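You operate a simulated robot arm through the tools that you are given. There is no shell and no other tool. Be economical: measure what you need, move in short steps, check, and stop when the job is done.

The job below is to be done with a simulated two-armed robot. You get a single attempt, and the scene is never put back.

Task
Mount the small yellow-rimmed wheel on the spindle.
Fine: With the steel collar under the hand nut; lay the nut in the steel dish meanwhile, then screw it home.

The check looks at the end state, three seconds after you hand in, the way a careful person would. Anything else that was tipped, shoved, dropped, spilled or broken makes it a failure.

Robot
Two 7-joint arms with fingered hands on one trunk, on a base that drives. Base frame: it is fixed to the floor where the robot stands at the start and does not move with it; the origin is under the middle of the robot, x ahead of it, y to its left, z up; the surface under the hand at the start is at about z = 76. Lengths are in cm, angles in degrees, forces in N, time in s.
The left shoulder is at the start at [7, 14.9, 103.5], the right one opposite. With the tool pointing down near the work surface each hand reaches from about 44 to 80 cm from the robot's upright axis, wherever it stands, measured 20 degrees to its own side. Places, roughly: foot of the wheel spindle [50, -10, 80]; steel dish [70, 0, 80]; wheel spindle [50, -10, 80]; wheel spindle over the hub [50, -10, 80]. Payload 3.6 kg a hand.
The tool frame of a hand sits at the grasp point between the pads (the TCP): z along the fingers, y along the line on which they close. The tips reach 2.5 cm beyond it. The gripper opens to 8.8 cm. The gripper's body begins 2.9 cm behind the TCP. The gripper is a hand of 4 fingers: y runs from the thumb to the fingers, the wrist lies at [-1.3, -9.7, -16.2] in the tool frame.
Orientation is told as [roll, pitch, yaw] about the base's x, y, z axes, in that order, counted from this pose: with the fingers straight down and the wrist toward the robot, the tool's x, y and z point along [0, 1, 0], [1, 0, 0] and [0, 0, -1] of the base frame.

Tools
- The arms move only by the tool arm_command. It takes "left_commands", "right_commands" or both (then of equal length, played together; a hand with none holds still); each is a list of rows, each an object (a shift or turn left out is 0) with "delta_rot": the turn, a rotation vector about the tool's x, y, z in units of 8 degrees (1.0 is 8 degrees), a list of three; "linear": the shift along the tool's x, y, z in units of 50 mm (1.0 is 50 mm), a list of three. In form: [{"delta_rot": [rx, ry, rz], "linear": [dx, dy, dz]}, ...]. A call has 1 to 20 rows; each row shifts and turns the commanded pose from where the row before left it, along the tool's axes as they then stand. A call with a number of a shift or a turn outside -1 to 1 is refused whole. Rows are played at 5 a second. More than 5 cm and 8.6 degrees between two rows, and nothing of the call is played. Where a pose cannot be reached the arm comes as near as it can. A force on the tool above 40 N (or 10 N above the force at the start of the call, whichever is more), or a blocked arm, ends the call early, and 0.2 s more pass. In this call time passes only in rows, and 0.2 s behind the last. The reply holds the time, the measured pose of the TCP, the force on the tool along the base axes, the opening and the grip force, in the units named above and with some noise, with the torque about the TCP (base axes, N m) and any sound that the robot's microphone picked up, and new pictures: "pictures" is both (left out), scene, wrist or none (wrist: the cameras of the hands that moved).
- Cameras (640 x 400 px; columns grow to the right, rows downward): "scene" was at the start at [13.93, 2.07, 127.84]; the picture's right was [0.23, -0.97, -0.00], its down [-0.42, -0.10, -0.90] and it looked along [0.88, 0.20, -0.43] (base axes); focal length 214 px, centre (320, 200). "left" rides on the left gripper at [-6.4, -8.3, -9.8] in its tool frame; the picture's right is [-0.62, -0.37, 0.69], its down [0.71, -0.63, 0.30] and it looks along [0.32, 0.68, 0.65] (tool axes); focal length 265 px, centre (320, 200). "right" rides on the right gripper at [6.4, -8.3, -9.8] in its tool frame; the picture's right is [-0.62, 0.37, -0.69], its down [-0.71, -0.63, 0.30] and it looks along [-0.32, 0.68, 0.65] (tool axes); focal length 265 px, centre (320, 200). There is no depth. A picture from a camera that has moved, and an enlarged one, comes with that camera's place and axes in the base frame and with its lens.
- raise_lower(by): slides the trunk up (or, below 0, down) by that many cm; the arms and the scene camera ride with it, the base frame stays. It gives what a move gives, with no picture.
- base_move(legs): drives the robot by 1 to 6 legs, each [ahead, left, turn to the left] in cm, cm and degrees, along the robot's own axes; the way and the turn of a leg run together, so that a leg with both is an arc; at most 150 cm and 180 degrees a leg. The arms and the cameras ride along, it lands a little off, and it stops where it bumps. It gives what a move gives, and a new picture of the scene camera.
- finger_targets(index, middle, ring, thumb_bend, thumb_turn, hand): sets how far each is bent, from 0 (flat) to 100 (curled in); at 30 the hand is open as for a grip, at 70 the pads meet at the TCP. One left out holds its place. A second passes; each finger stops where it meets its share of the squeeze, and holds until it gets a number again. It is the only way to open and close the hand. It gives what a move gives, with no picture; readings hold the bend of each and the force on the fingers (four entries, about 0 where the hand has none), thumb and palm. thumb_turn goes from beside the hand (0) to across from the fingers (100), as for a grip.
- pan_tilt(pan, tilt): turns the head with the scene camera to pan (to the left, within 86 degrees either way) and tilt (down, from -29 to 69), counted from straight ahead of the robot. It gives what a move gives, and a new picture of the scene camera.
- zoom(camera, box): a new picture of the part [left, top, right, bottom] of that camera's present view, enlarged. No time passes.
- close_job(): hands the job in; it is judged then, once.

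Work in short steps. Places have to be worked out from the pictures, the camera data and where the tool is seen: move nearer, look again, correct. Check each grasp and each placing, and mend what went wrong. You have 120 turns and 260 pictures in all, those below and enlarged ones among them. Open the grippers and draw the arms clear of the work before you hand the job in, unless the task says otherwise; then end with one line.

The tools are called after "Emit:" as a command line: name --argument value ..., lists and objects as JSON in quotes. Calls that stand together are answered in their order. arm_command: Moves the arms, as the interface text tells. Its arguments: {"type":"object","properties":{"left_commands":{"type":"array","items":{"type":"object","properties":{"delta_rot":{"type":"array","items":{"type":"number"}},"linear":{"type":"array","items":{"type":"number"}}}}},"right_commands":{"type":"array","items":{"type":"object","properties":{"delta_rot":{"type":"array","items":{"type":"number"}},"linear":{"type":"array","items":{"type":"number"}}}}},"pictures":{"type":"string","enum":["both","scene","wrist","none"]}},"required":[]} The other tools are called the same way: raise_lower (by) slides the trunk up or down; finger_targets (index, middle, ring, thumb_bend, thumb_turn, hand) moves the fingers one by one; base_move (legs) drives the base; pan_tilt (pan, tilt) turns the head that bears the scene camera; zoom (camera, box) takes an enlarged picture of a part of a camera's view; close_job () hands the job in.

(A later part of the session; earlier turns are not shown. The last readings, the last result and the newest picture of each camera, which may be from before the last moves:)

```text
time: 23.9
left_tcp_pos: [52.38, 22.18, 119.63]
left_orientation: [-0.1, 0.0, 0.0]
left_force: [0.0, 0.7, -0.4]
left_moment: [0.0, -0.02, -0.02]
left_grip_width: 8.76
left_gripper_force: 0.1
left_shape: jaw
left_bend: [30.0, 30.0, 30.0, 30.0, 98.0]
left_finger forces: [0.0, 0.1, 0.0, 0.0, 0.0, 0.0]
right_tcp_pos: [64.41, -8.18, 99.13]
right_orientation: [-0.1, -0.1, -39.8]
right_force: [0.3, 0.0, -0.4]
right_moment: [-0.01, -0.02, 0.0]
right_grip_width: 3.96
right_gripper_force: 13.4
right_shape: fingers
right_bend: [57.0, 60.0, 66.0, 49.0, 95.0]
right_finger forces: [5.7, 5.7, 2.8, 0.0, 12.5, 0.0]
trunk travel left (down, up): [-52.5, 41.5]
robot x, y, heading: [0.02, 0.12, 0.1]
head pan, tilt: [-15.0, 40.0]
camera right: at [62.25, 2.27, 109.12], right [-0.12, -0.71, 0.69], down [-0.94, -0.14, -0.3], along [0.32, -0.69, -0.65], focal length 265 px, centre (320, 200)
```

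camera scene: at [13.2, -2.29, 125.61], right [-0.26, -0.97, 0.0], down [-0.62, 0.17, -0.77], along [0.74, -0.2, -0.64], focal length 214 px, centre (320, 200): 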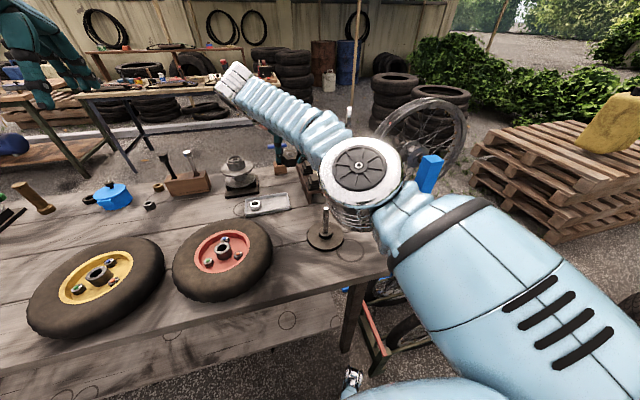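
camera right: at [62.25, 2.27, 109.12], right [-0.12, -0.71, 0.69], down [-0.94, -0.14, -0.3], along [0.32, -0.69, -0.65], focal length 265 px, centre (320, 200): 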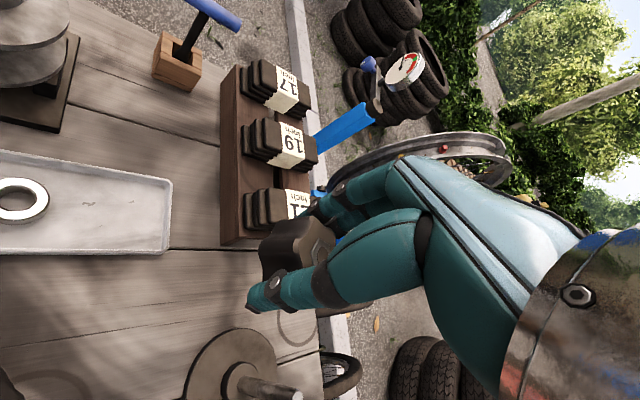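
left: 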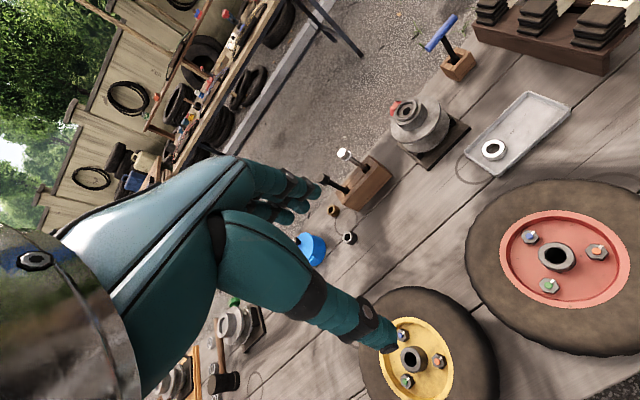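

Now I move the last 9 cm to over the dish at (71.5, -2.8).

Emit:
arm_command --right_commands '[{"linear": [0.6, 0.13, 0]}, {"linear": [0.6, 0.13, 0]}, {"linear": [0.54, 0.13, 0]}, {"linear": [0, 0, 0]}]' --pictures "wrist"

Emit:
zoom --camera "scene" --box '[210, 160, 310, 240]'

```text
time: 24.9
left_tcp_pos: [52.33, 21.91, 119.73]
left_orientation: [0.1, 0.0, 0.1]
left_force: [0.1, -0.9, -0.1]
left_moment: [0.02, 0.0, -0.02]
left_grip_width: 8.77
left_gripper_force: 0.0
left_shape: jaw
left_bend: [30.0, 30.0, 30.0, 30.0, 98.0]
left_finger forces: [0.0, 0.1, 0.0, 0.0, 0.1, 0.0]
right_tcp_pos: [69.95, -4.56, 98.92]
right_orientation: [0.0, -0.1, -40.4]
right_force: [-0.4, -0.2, -0.3]
right_moment: [0.01, -0.01, -0.01]
right_grip_width: 4.0
right_gripper_force: 13.1
right_shape: fingers
right_bend: [57.0, 60.0, 66.0, 49.0, 95.0]
right_finger forces: [5.6, 5.7, 2.7, 0.1, 12.7, 0.1]
right hand out of reach, approached as far as the arm can: row 3
trunk travel left (down, up): [-52.5, 41.5]
robot x, y, heading: [0.07, -0.14, 0.3]
head pan, tilt: [-15.0, 40.0]
camera right: at [67.83, 5.79, 108.95], right [-0.12, -0.71, 0.69], down [-0.94, -0.13, -0.3], along [0.31, -0.69, -0.65], focal length 265 px, centre (320, 200)
```

right: 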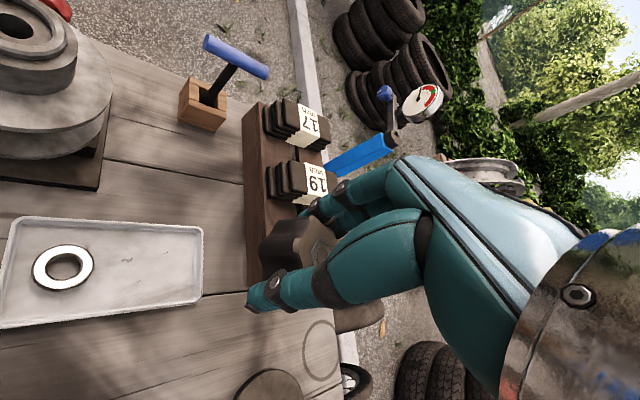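

```text
5.00 times, centred on (260, 200) of scene
camera zoom: at [13.21, -2.24, 125.61], right [-0.26, -0.97, 0.0], down [-0.62, 0.17, -0.77], along [0.74, -0.2, -0.64], focal length 1072 px, centre (620, 200)
```

zoom: 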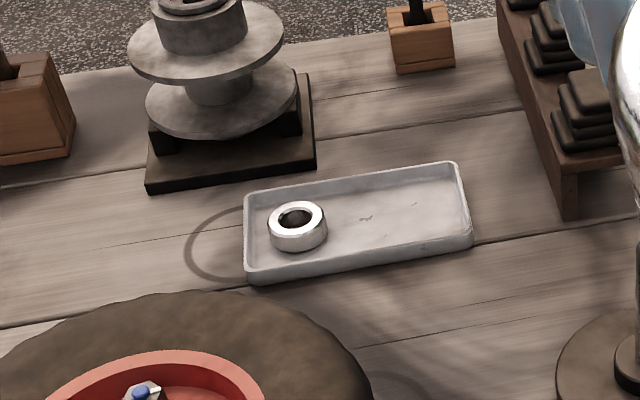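

About 2 cm short. Turning the robot 14° left in place brings the right shoulder nearer, with the hand still well above everything.

Emit:
base_move --legs '[[0, 0, 14]]'

```text
time: 27.1
left_tcp_pos: [45.42, 33.74, 119.86]
left_orientation: [0.1, 0.0, 13.9]
left_force: [0.0, -0.6, -1.1]
left_moment: [0.0, 0.0, -0.01]
left_grip_width: 8.77
left_gripper_force: 0.0
left_shape: jaw
left_bend: [30.0, 30.0, 30.0, 30.0, 98.0]
left_finger forces: [0.1, 0.0, 0.0, 0.0, 0.1, 0.0]
right_tcp_pos: [68.75, 12.76, 98.92]
right_orientation: [0.0, -0.2, -26.1]
right_force: [-0.2, 0.1, -0.2]
right_moment: [0.0, 0.05, 0.04]
right_grip_width: 3.97
right_gripper_force: 12.7
right_shape: fingers
right_bend: [57.0, 61.0, 66.0, 49.0, 95.0]
right_finger forces: [5.6, 5.8, 2.9, 0.1, 12.5, 0.0]
trunk travel left (down, up): [-52.5, 41.5]
robot x, y, heading: [-0.16, 0.01, 14.3]
head pan, tilt: [-15.0, 40.0]
camera scene: at [13.38, 0.96, 125.61], right [-0.02, -1.0, 0.0], down [-0.64, 0.01, -0.77], along [0.77, -0.01, -0.64], focal length 214 px, centre (320, 200)
```

scene: 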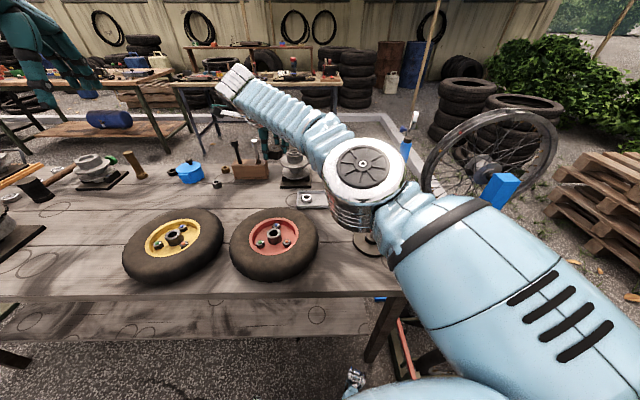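

Now I move back over the free part of the dish and turn to about -48° yaw.

Emit:
arm_command --right_commands '[{"linear": [-0.64, 0.46, 0]}, {"linear": [-0.64, 0.46, 0]}, {"linear": [-0.64, 0.47, 0]}, {"linear": [-0.64, 0.47, 0]}, {"delta_rot": [0, 0, 0.92]}, {"delta_rot": [0, 0, 0.92]}, {"delta_rot": [0, 0, 0.92]}, {"linear": [0, 0, 0.8]}, {"linear": [0, 0, 0.8]}, {"linear": [0, 0, 0]}]'

Emit:
zoom --camera "right" --box '[0, 180, 320, 380]'

```text
time: 29.3
left_tcp_pos: [45.26, 34.05, 119.88]
left_orientation: [-0.2, 0.0, 14.0]
left_force: [-0.4, 1.2, 0.2]
left_moment: [-0.04, 0.0, 0.02]
left_grip_width: 8.76
left_gripper_force: 0.1
left_shape: jaw
left_bend: [30.0, 30.0, 30.0, 30.0, 98.0]
left_finger forces: [0.1, 0.0, 0.0, 0.0, 0.0, 0.0]
right_tcp_pos: [71.44, -2.57, 91.15]
right_orientation: [0.0, -0.3, -48.1]
right_force: [0.7, 0.2, -1.3]
right_moment: [-0.01, -0.07, 0.0]
right_grip_width: 3.93
right_gripper_force: 13.2
right_shape: fingers
right_bend: [57.0, 61.0, 66.0, 49.0, 95.0]
right_finger forces: [5.5, 5.6, 2.8, 0.0, 12.2, 0.0]
trunk travel left (down, up): [-52.5, 41.5]
robot x, y, heading: [-0.04, 0.03, 14.1]
head pan, tilt: [-15.0, 40.0]
camera scene: at [13.21, 1.16, 125.63], right [-0.02, -1.0, 0.0], down [-0.64, 0.01, -0.77], along [0.77, -0.01, -0.64], focal length 214 px, centre (320, 200)
camera right: at [70.78, 7.92, 101.06], right [-0.22, -0.69, 0.69], down [-0.95, -0.01, -0.31], along [0.22, -0.73, -0.65], focal length 265 px, centre (320, 200)
```

scene: 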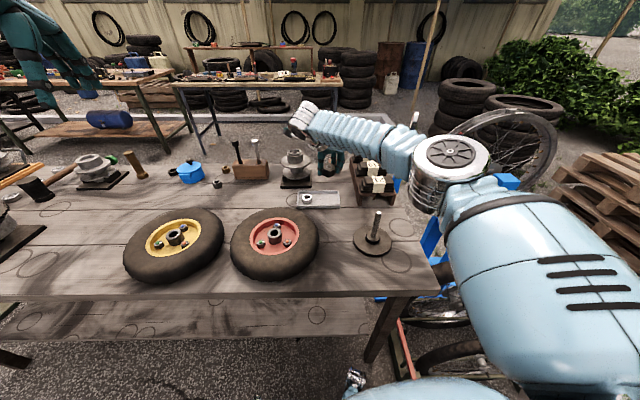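
right: 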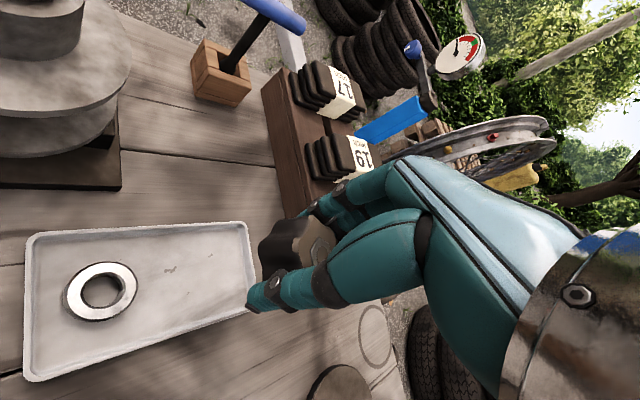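

```text
2.00 times, centred on (160, 280) of right
camera zoom: at [70.78, 7.92, 101.06], right [-0.22, -0.69, 0.69], down [-0.95, -0.01, -0.31], along [0.22, -0.73, -0.65], focal length 531 px, centre (640, 40)
```

zoom: 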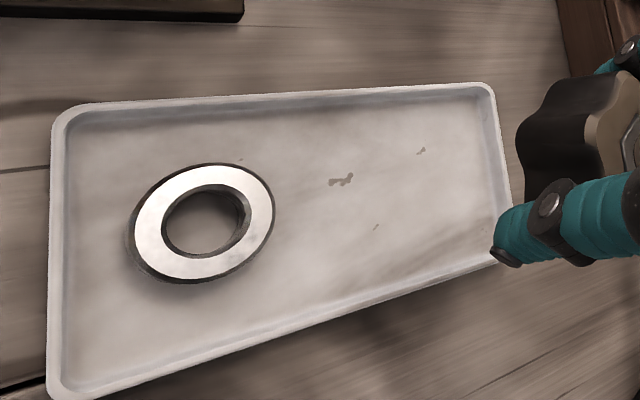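

The dish spans x 68.4-76.1 and y -6.4 to 8.3, so (72.2, -2.2) is free. I lower there, stopping just above the floor.

Emit:
arm_command --right_commands '[{"linear": [0.16, 0.03, 0.4]}, {"linear": [0, 0, 0.6]}, {"linear": [0, 0, 0.6]}, {"linear": [0, 0, 0.4]}, {"linear": [0, 0, 0]}]' --pictures "wrist"

Emit:
zoom --camera "scene" --box '[270, 160, 370, 230]'

Emit:
zoom --camera "right" --box '[140, 180, 460, 380]'

```text
time: 30.5
left_tcp_pos: [45.5, 33.94, 119.87]
left_orientation: [0.1, 0.1, 14.0]
left_force: [0.6, -0.7, -0.6]
left_moment: [-0.02, 0.02, -0.02]
left_grip_width: 8.78
left_gripper_force: 0.1
left_shape: jaw
left_bend: [30.0, 30.0, 30.0, 30.0, 98.0]
left_finger forces: [0.0, 0.1, 0.0, 0.0, 0.1, 0.0]
right_tcp_pos: [72.04, -2.3, 81.06]
right_orientation: [0.0, -0.3, -48.2]
right_force: [0.0, -0.3, 0.0]
right_moment: [0.0, 0.01, -0.04]
right_grip_width: 3.95
right_gripper_force: 13.1
right_shape: fingers
right_bend: [57.0, 61.0, 66.0, 49.0, 95.0]
right_finger forces: [5.5, 5.7, 2.7, 0.0, 12.3, 0.0]
trunk travel left (down, up): [-52.5, 41.5]
robot x, y, heading: [0.24, -0.14, 14.2]
head pan, tilt: [-15.0, 40.0]
camera right: at [71.23, 8.32, 91.05], right [-0.22, -0.69, 0.69], down [-0.95, -0.01, -0.31], along [0.22, -0.73, -0.65], focal length 265 px, centre (320, 200)
```

right: 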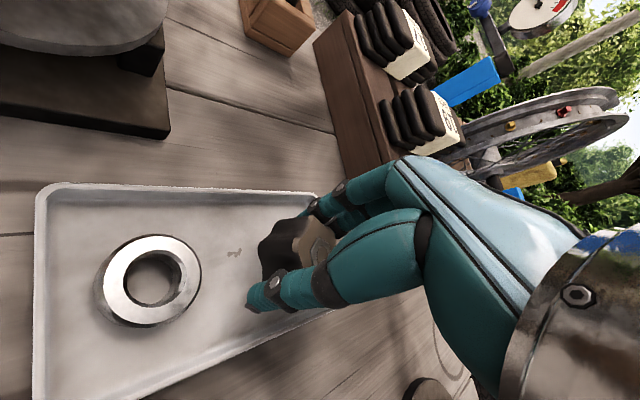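

```text
5.71 times, centred on (320, 195) of scene
camera zoom: at [13.27, 1.05, 125.63], right [-0.02, -1.0, 0.0], down [-0.64, 0.01, -0.77], along [0.77, -0.01, -0.64], focal length 1226 px, centre (320, 229)
```

zoom: 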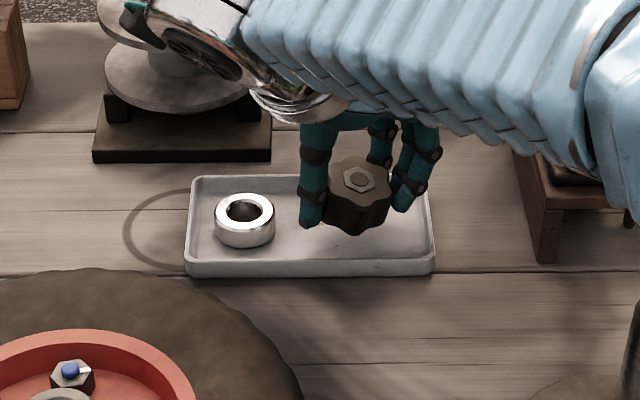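

```text
2.00 times, centred on (300, 280) of right
camera zoom: at [71.23, 8.32, 91.05], right [-0.22, -0.69, 0.69], down [-0.95, -0.01, -0.31], along [0.22, -0.73, -0.65], focal length 531 px, centre (360, 40)
```

zoom: 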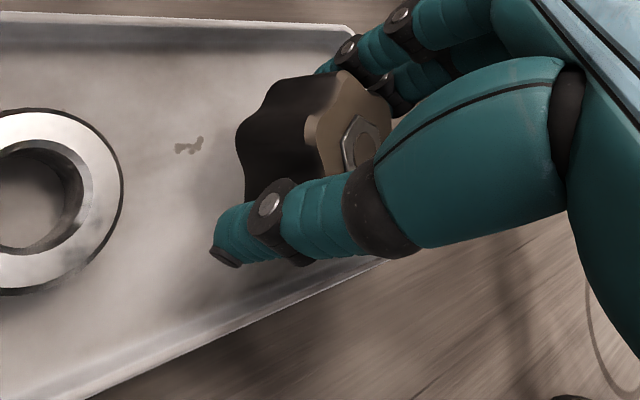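

The nut hangs inside the dish clear of the collar. I lower in small steps until it touches.

Emit:
arm_command --right_commands '[{"linear": [0, 0, 0.1]}, {"linear": [0, 0, 0.1]}, {"linear": [0, 0, 0.1]}, {"linear": [0, 0, 0.06]}, {"linear": [0, 0, 0]}]' --pictures "none"

Emit:
zoom --camera "scene" --box '[270, 160, 370, 230]'

Emit:
zoom --camera "right" --box '[140, 180, 460, 380]'

```text
time: 31.7
left_tcp_pos: [45.31, 33.98, 119.91]
left_orientation: [0.0, 0.0, 13.9]
left_force: [0.1, 0.3, -0.1]
left_moment: [-0.04, -0.03, 0.0]
left_grip_width: 8.75
left_gripper_force: 0.0
left_shape: jaw
left_bend: [30.0, 30.0, 30.0, 30.0, 98.0]
left_finger forces: [0.1, 0.0, 0.0, 0.0, 0.0, 0.0]
right_tcp_pos: [71.89, -2.32, 79.4]
right_orientation: [0.1, -0.3, -48.1]
right_force: [1.5, 1.9, 8.8]
right_moment: [-0.12, 0.07, -0.02]
right_grip_width: 3.84
right_gripper_force: 15.9
right_shape: fingers
right_bend: [58.0, 60.0, 67.0, 49.0, 94.0]
right_finger forces: [5.6, 6.6, 2.9, 0.1, 15.8, 0.1]
trunk travel left (down, up): [-52.5, 41.5]
robot x, y, heading: [0.05, 0.1, 14.0]
head pan, tilt: [-15.0, 40.0]
```

```text
5.71 times, centred on (320, 195) of scene
camera zoom: at [13.19, 1.11, 125.64], right [-0.02, -1.0, 0.0], down [-0.64, 0.01, -0.77], along [0.77, -0.01, -0.64], focal length 1226 px, centre (320, 229)
```

zoom: 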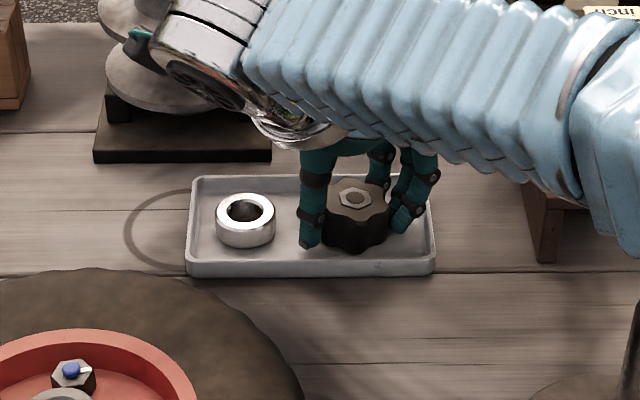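

```text
2.00 times, centred on (300, 280) of right
camera zoom: at [71.25, 8.36, 89.34], right [-0.22, -0.69, 0.69], down [-0.95, -0.01, -0.31], along [0.22, -0.73, -0.65], focal length 531 px, centre (360, 40)
```

zoom: 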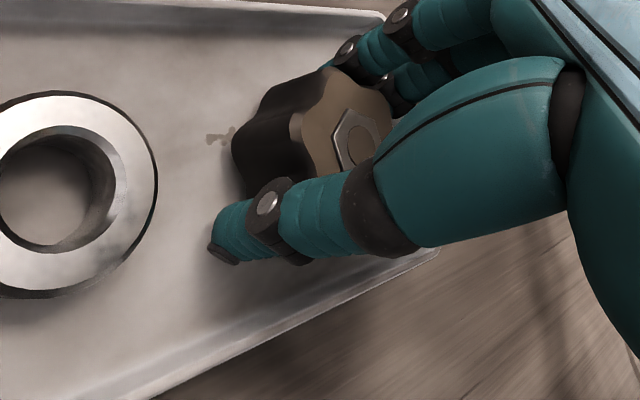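

Contact (about 9 N). I open partway, keeping clear of collar and lip.

Emit:
finger_targets --hand "right" --index 42 --middle 45 --ring 48 --thumb_bend 38

Emit:
zoom --camera "scene" --box '[270, 160, 370, 230]'

```text
time: 32.7
left_tcp_pos: [45.31, 34.11, 119.94]
left_orientation: [-0.1, 0.0, 14.1]
left_force: [0.1, 0.2, -0.8]
left_moment: [0.02, 0.0, -0.01]
left_grip_width: 8.76
left_gripper_force: 0.1
left_shape: jaw
left_bend: [30.0, 30.0, 30.0, 30.0, 98.0]
left_finger forces: [0.0, 0.1, 0.0, 0.1, 0.0, 0.0]
right_tcp_pos: [72.03, -2.26, 79.2]
right_orientation: [-0.1, -0.4, -48.0]
right_force: [-1.3, 4.7, 3.3]
right_moment: [-0.01, 0.02, -0.04]
right_grip_width: 6.34
right_gripper_force: 3.1
right_shape: fingers
right_bend: [42.0, 46.0, 52.0, 38.0, 97.0]
right_finger forces: [0.0, 1.7, 4.1, 0.0, 0.1, 0.0]
trunk travel left (down, up): [-52.5, 41.5]
robot x, y, heading: [-0.35, -0.01, 14.1]
head pan, tilt: [-15.0, 40.0]
```

```text
5.71 times, centred on (320, 195) of scene
camera zoom: at [13.23, 1.16, 125.63], right [-0.02, -1.0, 0.0], down [-0.64, 0.01, -0.77], along [0.77, -0.01, -0.64], focal length 1226 px, centre (320, 229)
```

zoom: 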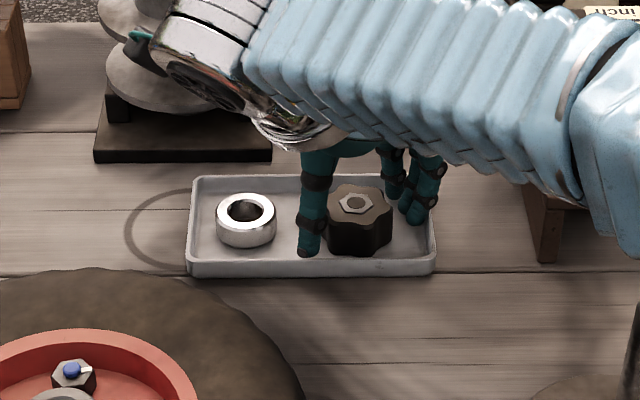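

The nut stands in the dish; the fingertips touch the wall lightly, so I raise straight up now.

Emit:
arm_command --right_commands '[{"linear": [0, 0, -0.2]}, {"linear": [0, 0, -0.4]}, {"linear": [0, 0, -0.8]}, {"linear": [0, 0, -0.8]}, {"linear": [0, 0, -0.8]}, {"linear": [0, 0, 0]}]' --pictures "wrist"

Emit:
zoom --camera "scene" --box '[270, 160, 370, 230]'

```text
time: 34.1
left_tcp_pos: [45.49, 33.88, 119.72]
left_orientation: [0.0, 0.0, 13.8]
left_force: [0.8, 0.0, 0.0]
left_moment: [-0.03, 0.0, -0.02]
left_grip_width: 8.76
left_gripper_force: 0.1
left_shape: jaw
left_bend: [30.0, 30.0, 30.0, 30.0, 98.0]
left_finger forces: [0.1, 0.0, 0.1, 0.1, 0.0, 0.1]
right_tcp_pos: [72.27, -2.54, 94.31]
right_orientation: [-0.1, -0.2, -48.3]
right_force: [-1.0, -0.3, 0.4]
right_moment: [0.0, 0.0, -0.02]
right_grip_width: 6.29
right_gripper_force: 0.0
right_shape: fingers
right_bend: [42.0, 45.0, 48.0, 38.0, 97.0]
right_finger forces: [0.0, 0.1, 0.0, 0.0, 0.0, 0.1]
trunk travel left (down, up): [-52.5, 41.5]
robot x, y, heading: [-0.51, 0.29, 14.2]
head pan, tilt: [-15.0, 40.0]
camera right: at [71.48, 8.22, 104.31], right [-0.22, -0.69, 0.69], down [-0.95, -0.01, -0.31], along [0.22, -0.73, -0.65], focal length 265 px, centre (320, 200)
```

right: 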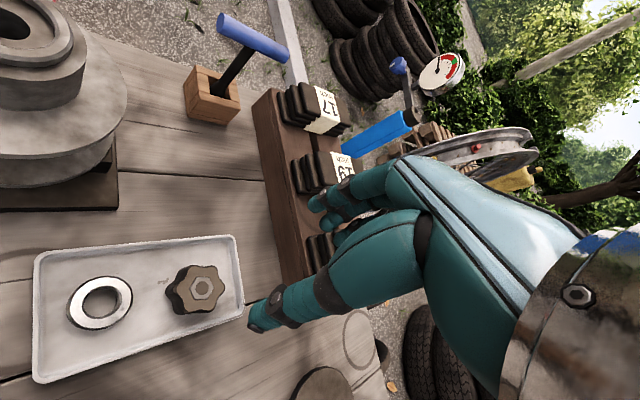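

```text
5.71 times, centred on (320, 195) of scene
camera zoom: at [13.37, 1.04, 125.61], right [-0.02, -1.0, 0.0], down [-0.64, 0.01, -0.77], along [0.77, -0.01, -0.64], focal length 1226 px, centre (320, 229)
```

zoom: 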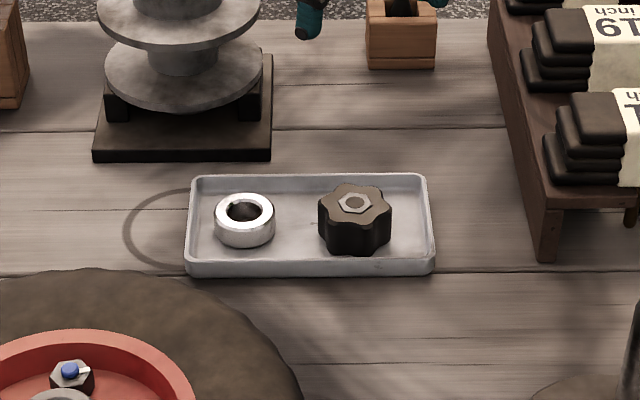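

Nut laid properly in the dish. I withdraw the right hand up and back to its side, and turn the head to the yellow wheel.

Emit:
arm_command --right_commands '[{"linear": [0, 0, -0.8]}, {"linear": [0, 0, -0.8]}, {"linear": [0, 0, -0.8]}, {"linear": [0, 0, -0.8]}, {"linear": [-0.95, 0.05, 0], "delta_rot": [0, 0, -0.9]}, {"linear": [-0.95, 0.05, 0], "delta_rot": [0, 0, -0.9]}, {"linear": [-0.95, 0.0, 0], "delta_rot": [0, 0, -0.9]}, {"linear": [-0.95, -0.2, 0], "delta_rot": [0, 0, -0.9]}, {"linear": [-0.95, -0.4, 0], "delta_rot": [0, 0, -0.9]}, {"linear": [0, 0, 0]}]' --pictures "none"

Emit:
pan_tilt --pan 15 --tilt 40

Emit:
zoom --camera "left" --box '[0, 0, 640, 400]'

```text
refused: row 9 steps farther than a row can; nothing moved
```

```text
time: 35.1
left_tcp_pos: [45.5, 33.87, 119.9]
left_orientation: [0.0, 0.0, 14.0]
left_force: [-0.7, -0.5, 0.9]
left_moment: [-0.02, 0.01, 0.0]
left_grip_width: 8.74
left_gripper_force: 0.0
left_shape: jaw
left_bend: [30.0, 30.0, 30.0, 30.0, 98.0]
left_finger forces: [0.0, 0.1, 0.0, 0.0, 0.1, 0.0]
right_tcp_pos: [72.02, -2.31, 94.35]
right_orientation: [0.0, -0.2, -48.0]
right_force: [0.0, 0.4, 0.4]
right_moment: [0.03, -0.01, 0.0]
right_grip_width: 6.33
right_gripper_force: 0.1
right_shape: fingers
right_bend: [42.0, 45.0, 48.0, 38.0, 97.0]
right_finger forces: [0.0, 0.0, 0.0, 0.0, 0.0, 0.0]
trunk travel left (down, up): [-52.5, 41.5]
robot x, y, heading: [-0.1, 0.08, 14.0]
head pan, tilt: [15.0, 40.0]
camera scene: at [12.23, 5.33, 125.62], right [0.49, -0.87, 0.0], down [-0.56, -0.31, -0.77], along [0.67, 0.37, -0.64], focal length 214 px, centre (320, 200)
```

scene: 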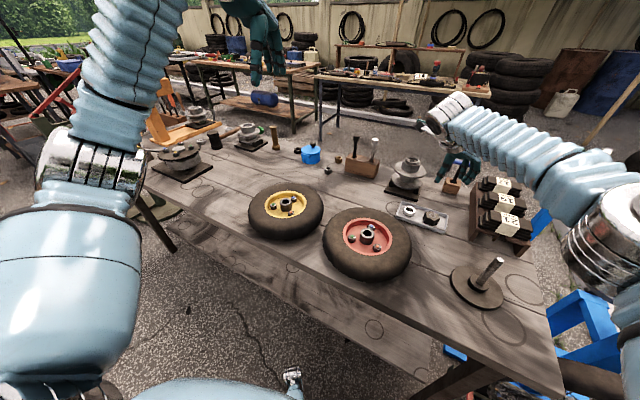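

```text
1.00 times, centred on (320, 200) of left (not enlarged: the box is as wide or as high as the picture)
camera zoom: at [38.74, 25.72, 129.61], right [-0.21, -0.69, -0.69], down [-0.78, 0.54, -0.3], along [0.59, 0.48, -0.65], focal length 265 px, centre (320, 200)
```

zoom: 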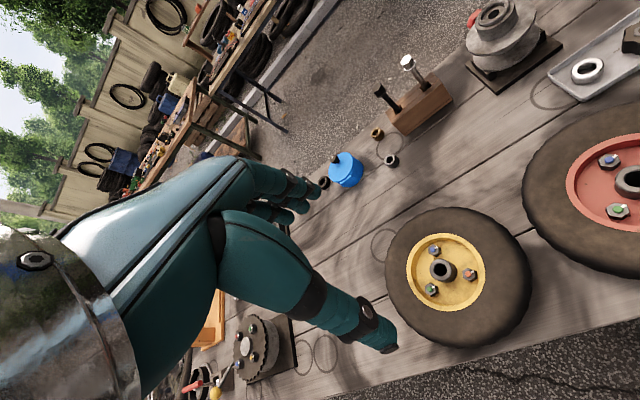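

I withdraw the right hand with shorter rows and look closer at the yellow wheel's hub.

Emit:
arm_command --right_commands '[{"linear": [0, 0, -0.8]}, {"linear": [0, 0, -0.8]}, {"linear": [0, 0, -0.8]}, {"linear": [0, 0, -0.8]}, {"linear": [-0.9, 0.05, 0], "delta_rot": [0, 0, -0.9]}, {"linear": [-0.9, 0.05, 0], "delta_rot": [0, 0, -0.9]}, {"linear": [-0.9, 0.0, 0], "delta_rot": [0, 0, -0.9]}, {"linear": [-0.8, -0.2, 0], "delta_rot": [0, 0, -0.9]}, {"linear": [-0.8, -0.4, 0], "delta_rot": [0, 0, -0.9]}, {"linear": [0, 0, 0]}]' --pictures "none"

Emit:
zoom --camera "left" --box '[370, 200, 530, 360]'

Emit:
zoom --camera "scene" --box '[236, 170, 336, 250]'

Emit:
zoom --camera "scene" --box '[430, 235, 530, 315]'

```text
time: 37.3
left_tcp_pos: [45.85, 33.91, 119.67]
left_orientation: [0.1, 0.1, 13.9]
left_force: [0.3, -0.6, -0.3]
left_moment: [0.02, 0.03, -0.02]
left_grip_width: 8.77
left_gripper_force: 0.1
left_shape: jaw
left_bend: [30.0, 30.0, 30.0, 30.0, 98.0]
left_finger forces: [0.0, 0.1, 0.0, 0.0, 0.1, 0.0]
right_tcp_pos: [56.33, -19.08, 109.23]
right_orientation: [-0.3, -0.2, -12.1]
right_force: [-0.1, -0.2, -0.8]
right_moment: [0.05, -0.02, 0.0]
right_grip_width: 6.33
right_gripper_force: 0.0
right_shape: fingers
right_bend: [42.0, 45.0, 48.0, 38.0, 98.0]
right_finger forces: [0.1, 0.0, 0.0, 0.0, 0.0, 0.0]
right hand out of reach, approached as far as the arm can: row 4, 5
trunk travel left (down, up): [-52.5, 41.5]
robot x, y, heading: [0.31, -0.05, 14.1]
head pan, tilt: [15.0, 40.0]
```

```text
2.50 times, centred on (450, 280) of left
camera zoom: at [39.05, 25.68, 129.5], right [-0.21, -0.69, -0.69], down [-0.78, 0.54, -0.3], along [0.58, 0.48, -0.66], focal length 664 px, centre (-5, 0)
```

zoom: 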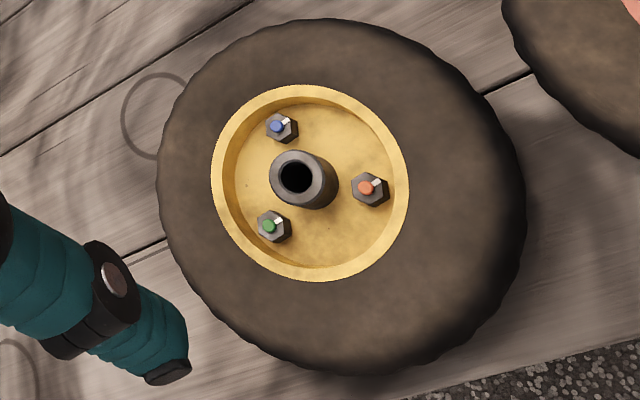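

```text
5.00 times, centred on (286, 210) of scene
camera zoom: at [12.53, 5.33, 125.59], right [0.49, -0.87, 0.0], down [-0.56, -0.31, -0.76], along [0.67, 0.37, -0.64], focal length 1072 px, centre (490, 150)
```

zoom: 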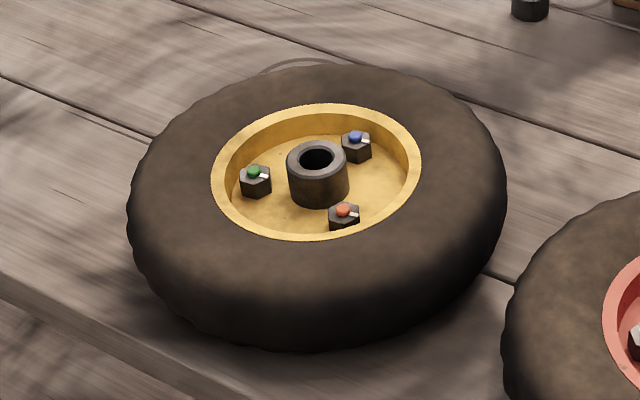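

```text
5.00 times, centred on (480, 275) of scene
camera zoom: at [12.53, 5.33, 125.59], right [0.49, -0.87, 0.0], down [-0.56, -0.31, -0.76], along [0.67, 0.37, -0.64], focal length 1072 px, centre (-480, -175)
```

zoom: 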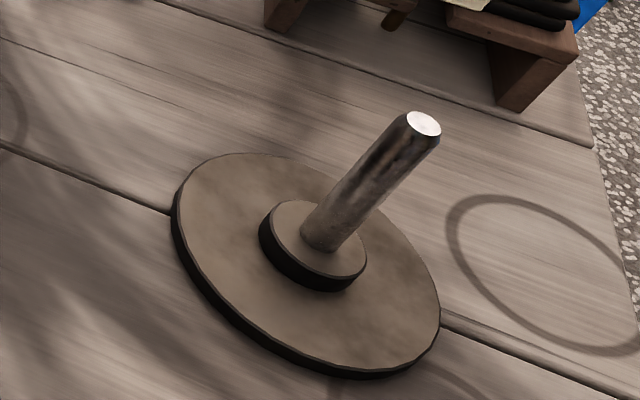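

Hub top is near (51.5, 39, 81-83), with three bolts around it. I bring the left hand over it, turned to yaw ~56° so the fingers fall between two bolts, and look from nearer.

Emit:
arm_command --left_commands '[{"linear": [0.25, 0.47, 0]}, {"linear": [0.25, 0.47, 0]}, {"linear": [0.24, 0.46, 0]}, {"linear": [0, 0, 0.6], "delta_rot": [0, 0, -0.9]}, {"linear": [0, 0, 0.6], "delta_rot": [0, 0, -0.9]}, {"linear": [0, 0, 0.6], "delta_rot": [0, 0, -0.9]}, {"linear": [0, 0, 0.6], "delta_rot": [0, 0, -0.9]}, {"linear": [0, 0, 0.6], "delta_rot": [0, 0, -0.9]}, {"linear": [0, 0, 0.6], "delta_rot": [0, 0, -0.8]}, {"linear": [0, 0, 0.5]}, {"linear": [0, 0, 0]}]'

Emit:
zoom --camera "left" --box '[320, 180, 560, 330]'

```text
time: 39.7
left_tcp_pos: [51.34, 39.17, 99.38]
left_orientation: [-0.1, 0.0, 56.4]
left_force: [0.4, -0.2, 0.1]
left_moment: [0.0, 0.0, -0.01]
left_grip_width: 8.76
left_gripper_force: 0.0
left_shape: jaw
left_bend: [30.0, 30.0, 30.0, 30.0, 98.0]
left_finger forces: [0.0, 0.0, 0.0, 0.0, 0.0, 0.0]
right_tcp_pos: [55.91, -19.11, 109.43]
right_orientation: [-0.1, -0.2, -12.1]
right_force: [-0.5, 0.0, 0.2]
right_moment: [0.02, 0.01, 0.01]
right_grip_width: 6.33
right_gripper_force: 0.1
right_shape: fingers
right_bend: [42.0, 45.0, 48.0, 38.0, 98.0]
right_finger forces: [0.0, 0.1, 0.0, 0.1, 0.0, 0.1]
trunk travel left (down, up): [-52.5, 41.5]
robot x, y, heading: [0.18, 0.54, 14.1]
head pan, tilt: [15.0, 40.0]
camera scene: at [12.21, 5.29, 125.63], right [0.49, -0.87, 0.0], down [-0.56, -0.31, -0.77], along [0.67, 0.37, -0.64], focal length 214 px, centre (320, 200)
camera left: at [51.89, 28.74, 109.19], right [0.31, -0.65, -0.69], down [-0.94, -0.13, -0.31], along [0.11, 0.75, -0.65], focal length 265 px, centre (320, 200)
```

scene: 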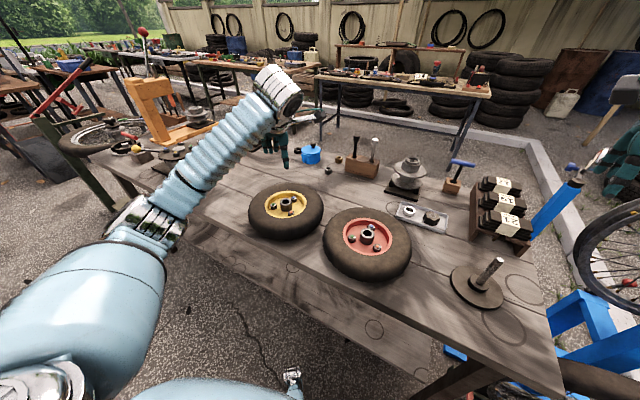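
left: 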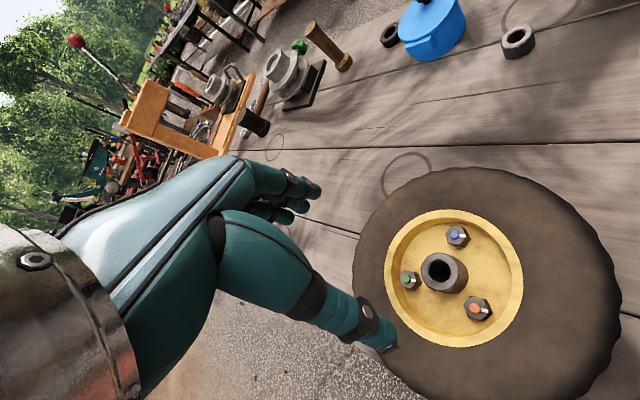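

```text
2.67 times, centred on (440, 255) of left
camera zoom: at [51.89, 28.74, 109.19], right [0.31, -0.65, -0.69], down [-0.94, -0.13, -0.31], along [0.11, 0.75, -0.65], focal length 708 px, centre (0, 53)
```

zoom: 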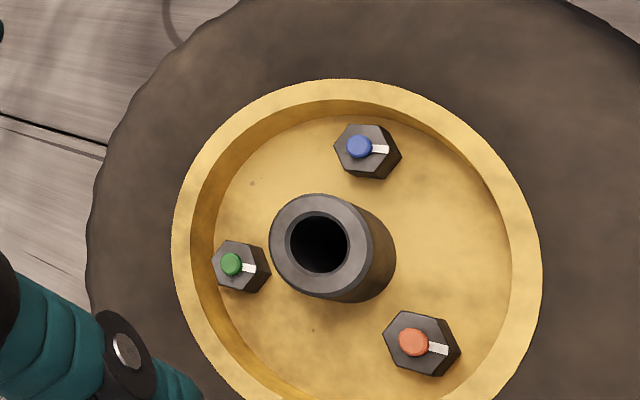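

Hub top is at about (51.8, 39.7, 81.9), the bolt tops 1.2 cm lower. I centre and descend to just above for another look.

Emit:
arm_command --left_commands '[{"linear": [-0.02, 0.14, 0.5]}, {"linear": [0, 0, 0.5]}, {"linear": [0, 0, 0.5]}, {"linear": [0, 0, 0.3]}, {"linear": [0, 0, 0]}]' --pictures "wrist"

Emit:
zoom --camera "scene" --box '[236, 150, 336, 230]'

```text
time: 40.9
left_tcp_pos: [51.71, 39.59, 90.45]
left_orientation: [0.0, 0.0, 56.3]
left_force: [-0.6, 0.4, 0.0]
left_moment: [0.02, 0.01, 0.02]
left_grip_width: 8.77
left_gripper_force: 0.0
left_shape: jaw
left_bend: [30.0, 30.0, 30.0, 30.0, 98.0]
left_finger forces: [0.0, 0.0, 0.0, 0.0, 0.1, 0.0]
right_tcp_pos: [55.94, -19.13, 109.44]
right_orientation: [-0.1, -0.2, -12.1]
right_force: [0.5, -0.3, 0.2]
right_moment: [0.03, 0.0, 0.01]
right_grip_width: 6.32
right_gripper_force: 0.1
right_shape: fingers
right_bend: [42.0, 45.0, 48.0, 38.0, 98.0]
right_finger forces: [0.0, 0.1, 0.0, 0.0, 0.0, 0.1]
trunk travel left (down, up): [-52.5, 41.5]
robot x, y, heading: [-0.19, 0.42, 14.2]
head pan, tilt: [15.0, 40.0]
camera left: at [52.36, 29.13, 100.16], right [0.31, -0.65, -0.69], down [-0.94, -0.13, -0.31], along [0.11, 0.75, -0.65], focal length 265 px, centre (320, 200)
```

left: 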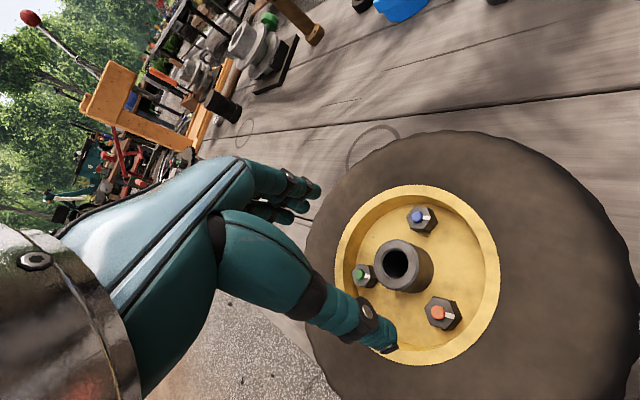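

```text
5.00 times, centred on (286, 190) of scene
camera zoom: at [12.2, 5.33, 125.63], right [0.49, -0.87, 0.0], down [-0.56, -0.31, -0.77], along [0.67, 0.37, -0.64], focal length 1072 px, centre (490, 250)
```

zoom: 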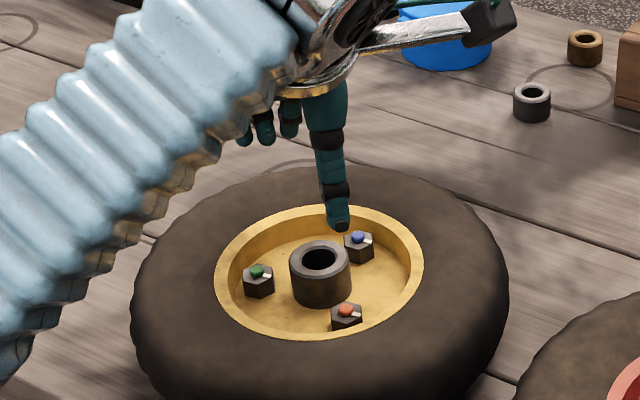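

The hub lies exactly under the tool axis. I pre-close to about 5 cm so the digits go between hub and bolts, then descend.

Emit:
finger_targets --hand "left" --index 48 --middle 50 --ring 52 --thumb_bend 43

Emit:
arm_command --left_commands '[{"linear": [0, 0, 0.4]}, {"linear": [0, 0, 0.4]}, {"linear": [0, 0, 0.4]}, {"linear": [0, 0, 0.2]}, {"linear": [0, 0, 0]}]' --pictures "wrist"

Emit:
zoom --camera "scene" --box '[236, 150, 336, 230]'

Emit:
zoom --camera "left" --box '[260, 170, 500, 320]'

```text
time: 41.9
left_tcp_pos: [51.75, 39.67, 90.4]
left_orientation: [0.0, 0.0, 56.3]
left_force: [0.2, 0.0, 0.4]
left_moment: [-0.03, 0.01, 0.0]
left_grip_width: 5.2
left_gripper_force: 0.0
left_shape: fingers
left_bend: [48.0, 50.0, 52.0, 43.0, 98.0]
left_finger forces: [0.0, 0.0, 0.1, 0.0, 0.0, 0.1]
right_tcp_pos: [55.96, -19.11, 109.36]
right_orientation: [-0.2, -0.3, -12.1]
right_force: [-0.5, 0.1, 0.2]
right_moment: [0.01, -0.04, -0.02]
right_grip_width: 6.3
right_gripper_force: 0.2
right_shape: fingers
right_bend: [42.0, 45.0, 48.0, 38.0, 98.0]
right_finger forces: [0.1, 0.1, 0.0, 0.0, 0.1, 0.0]
trunk travel left (down, up): [-52.5, 41.5]
robot x, y, heading: [-0.29, -0.5, 13.9]
head pan, tilt: [15.0, 40.0]
```

```text
time: 43.1
left_tcp_pos: [51.93, 39.76, 83.29]
left_orientation: [0.1, 0.0, 56.4]
left_force: [0.7, -0.1, 0.2]
left_moment: [0.04, -0.03, -0.01]
left_grip_width: 5.31
left_gripper_force: 0.5
left_shape: fingers
left_bend: [47.0, 50.0, 52.0, 43.0, 98.0]
left_finger forces: [0.9, 0.0, 0.0, 0.0, 0.0, 0.1]
right_tcp_pos: [55.96, -19.08, 109.39]
right_orientation: [-0.2, -0.2, -12.1]
right_force: [0.2, 0.1, 0.4]
right_moment: [0.02, 0.02, -0.01]
right_grip_width: 6.32
right_gripper_force: 0.2
right_shape: fingers
right_bend: [42.0, 45.0, 48.0, 38.0, 98.0]
right_finger forces: [0.1, 0.0, 0.0, 0.0, 0.0, 0.1]
trunk travel left (down, up): [-52.5, 41.5]
robot x, y, heading: [-0.03, 0.38, 14.2]
head pan, tilt: [15.0, 40.0]
camera left: at [52.44, 29.21, 93.04], right [0.31, -0.65, -0.69], down [-0.94, -0.13, -0.3], along [0.11, 0.75, -0.65], focal length 265 px, centre (320, 200)
```

left: 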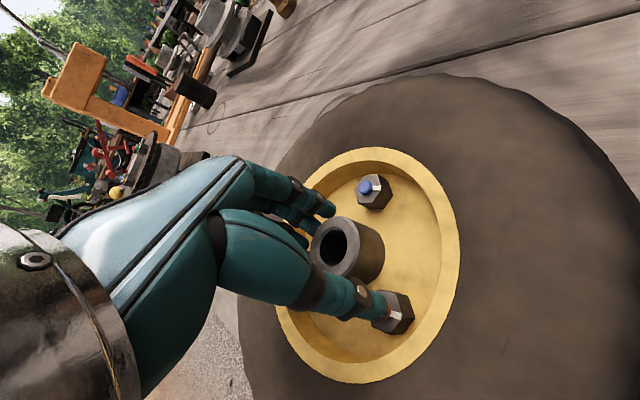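

```text
5.00 times, centred on (286, 190) of scene
camera zoom: at [12.23, 5.35, 125.62], right [0.49, -0.87, 0.0], down [-0.56, -0.31, -0.77], along [0.67, 0.37, -0.64], focal length 1072 px, centre (490, 250)
```

zoom: 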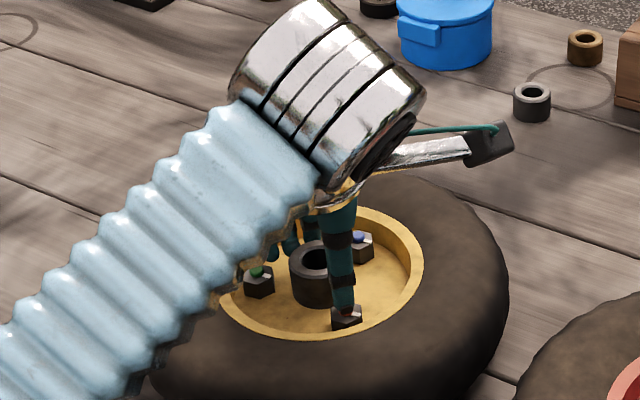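

```text
2.67 times, centred on (380, 245) of left
camera zoom: at [52.44, 29.21, 93.04], right [0.31, -0.65, -0.69], down [-0.94, -0.13, -0.3], along [0.11, 0.75, -0.65], focal length 708 px, centre (160, 80)
```

zoom: 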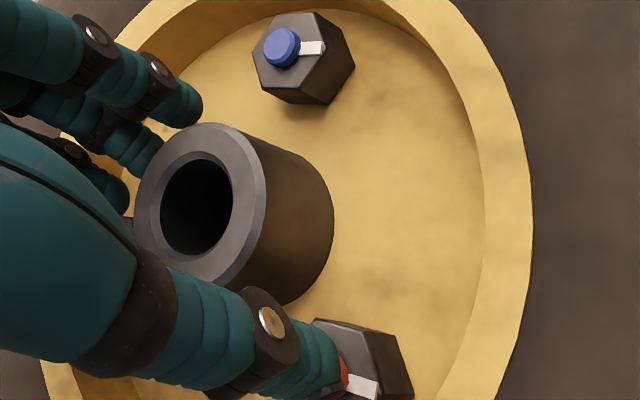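

Thumb and fingers straddle the hub, free of the bolts. I close firmly.

Emit:
finger_targets --hand "left" --index 80 --middle 80 --ring 80 --thumb_bend 80

Emit:
zoom --camera "left" --box '[260, 170, 500, 320]'

```text
time: 44.1
left_tcp_pos: [51.83, 39.69, 83.26]
left_orientation: [0.1, 0.2, 56.2]
left_force: [0.2, 1.8, 0.3]
left_moment: [-0.03, 0.0, -0.1]
left_grip_width: 3.67
left_gripper_force: 17.7
left_shape: fingers
left_bend: [53.0, 67.0, 75.0, 52.0, 94.0]
left_finger forces: [6.8, 6.4, 6.7, 0.1, 15.6, 0.1]
right_tcp_pos: [55.97, -19.02, 109.44]
right_orientation: [-0.2, -0.1, -12.1]
right_force: [-0.9, -0.3, 0.0]
right_moment: [0.02, -0.02, 0.02]
right_grip_width: 6.33
right_gripper_force: 0.1
right_shape: fingers
right_bend: [42.0, 45.0, 48.0, 38.0, 98.0]
right_finger forces: [0.1, 0.0, 0.1, 0.0, 0.0, 0.0]
trunk travel left (down, up): [-52.5, 41.5]
robot x, y, heading: [-0.07, 0.11, 14.3]
head pan, tilt: [15.0, 40.0]
```

```text
2.67 times, centred on (380, 245) of left
camera zoom: at [52.47, 29.21, 92.93], right [0.31, -0.65, -0.69], down [-0.94, -0.13, -0.3], along [0.11, 0.75, -0.66], focal length 708 px, centre (160, 80)
```

zoom: 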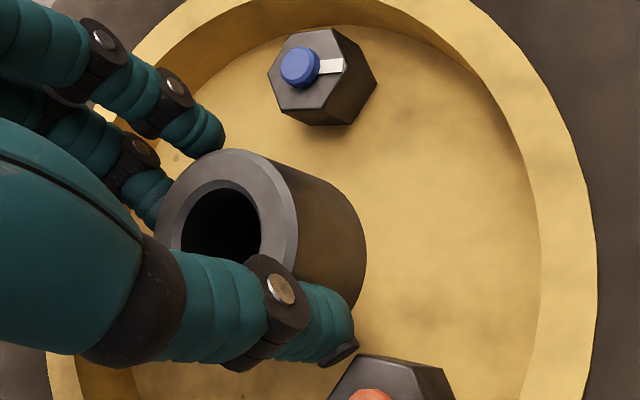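

Held with about 18 N. I lift a centimetre to test the hold.

Emit:
arm_command --left_commands '[{"linear": [0, 0, -0.1]}, {"linear": [0, 0, -0.1]}, {"linear": [0, 0, -0.1]}, {"linear": [0, 0, 0]}]' --pictures "wrist"

Emit:
zoom --camera "scene" --box '[226, 150, 346, 246]'

```text
time: 45.1
left_tcp_pos: [51.91, 39.81, 84.67]
left_orientation: [0.0, 0.1, 56.2]
left_force: [0.3, -0.3, -8.9]
left_moment: [0.06, -0.05, 0.02]
left_grip_width: 3.62
left_gripper_force: 15.1
left_shape: fingers
left_bend: [53.0, 66.0, 80.0, 52.0, 95.0]
left_finger forces: [8.2, 7.8, 0.0, 0.0, 13.6, 0.1]
right_tcp_pos: [55.94, -19.03, 109.32]
right_orientation: [-0.2, -0.1, -12.0]
right_force: [-0.2, 0.1, -0.6]
right_moment: [-0.02, 0.0, 0.01]
right_grip_width: 6.32
right_gripper_force: 0.1
right_shape: fingers
right_bend: [42.0, 45.0, 48.0, 38.0, 98.0]
right_finger forces: [0.1, 0.1, 0.1, 0.1, 0.0, 0.0]
trunk travel left (down, up): [-52.5, 41.5]
robot x, y, heading: [-0.01, -0.09, 13.7]
head pan, tilt: [15.0, 40.0]
camera left: at [52.47, 29.32, 94.49], right [0.31, -0.65, -0.69], down [-0.94, -0.13, -0.3], along [0.11, 0.75, -0.65], focal length 265 px, centre (320, 200)
```

left: 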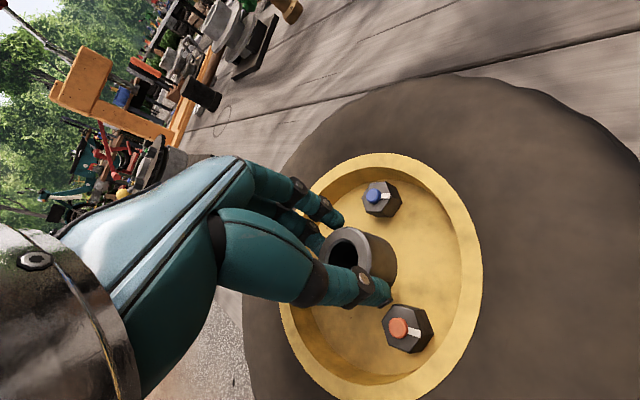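

```text
4.17 times, centred on (286, 198) of scene
camera zoom: at [12.34, 5.46, 125.6], right [0.49, -0.87, 0.0], down [-0.56, -0.31, -0.77], along [0.67, 0.37, -0.64], focal length 894 px, centre (462, 208)
```

zoom: 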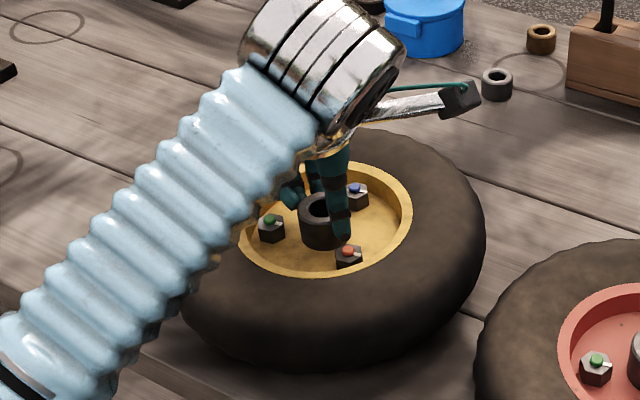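

The hand carries about 9 N with little torque. I lift another 2 cm to see whether the wheel really hangs free.

Emit:
arm_command --left_commands '[{"linear": [0, 0, -0.15]}, {"linear": [0, 0, -0.15]}, {"linear": [0, 0, -0.15]}, {"linear": [0, 0, 0]}]' --pictures "wrist"

Emit:
zoom --camera "scene" --box '[226, 150, 346, 246]'

```text
time: 46.1
left_tcp_pos: [51.81, 39.86, 86.99]
left_orientation: [0.0, 0.0, 56.4]
left_force: [1.0, 0.0, -9.4]
left_moment: [0.1, -0.01, 0.0]
left_grip_width: 3.63
left_gripper_force: 14.6
left_shape: fingers
left_bend: [53.0, 66.0, 80.0, 52.0, 95.0]
left_finger forces: [7.9, 7.9, 0.0, 0.0, 13.5, 0.0]
right_tcp_pos: [56.17, -19.0, 109.36]
right_orientation: [-0.2, -0.1, -12.0]
right_force: [0.2, -0.3, -0.5]
right_moment: [-0.02, -0.01, 0.01]
right_grip_width: 6.31
right_gripper_force: 0.1
right_shape: fingers
right_bend: [42.0, 45.0, 48.0, 38.0, 98.0]
right_finger forces: [0.0, 0.1, 0.0, 0.0, 0.1, 0.1]
trunk travel left (down, up): [-52.5, 41.5]
robot x, y, heading: [0.35, -0.07, 14.1]
head pan, tilt: [15.0, 40.0]
camera left: at [52.44, 29.31, 96.85], right [0.31, -0.65, -0.69], down [-0.94, -0.13, -0.3], along [0.11, 0.75, -0.65], focal length 265 px, centre (320, 200)
```

left: 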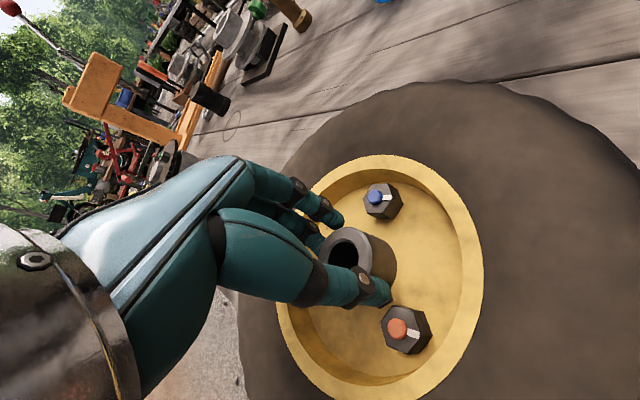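

```text
4.17 times, centred on (286, 198) of scene
camera zoom: at [12.36, 5.45, 125.6], right [0.49, -0.87, 0.0], down [-0.56, -0.31, -0.77], along [0.67, 0.37, -0.64], focal length 894 px, centre (462, 208)
```

zoom: 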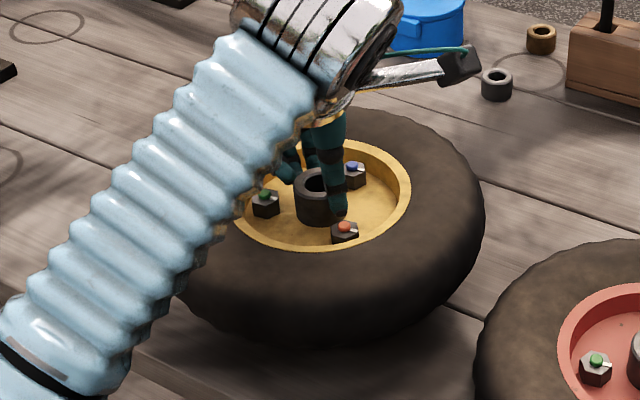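

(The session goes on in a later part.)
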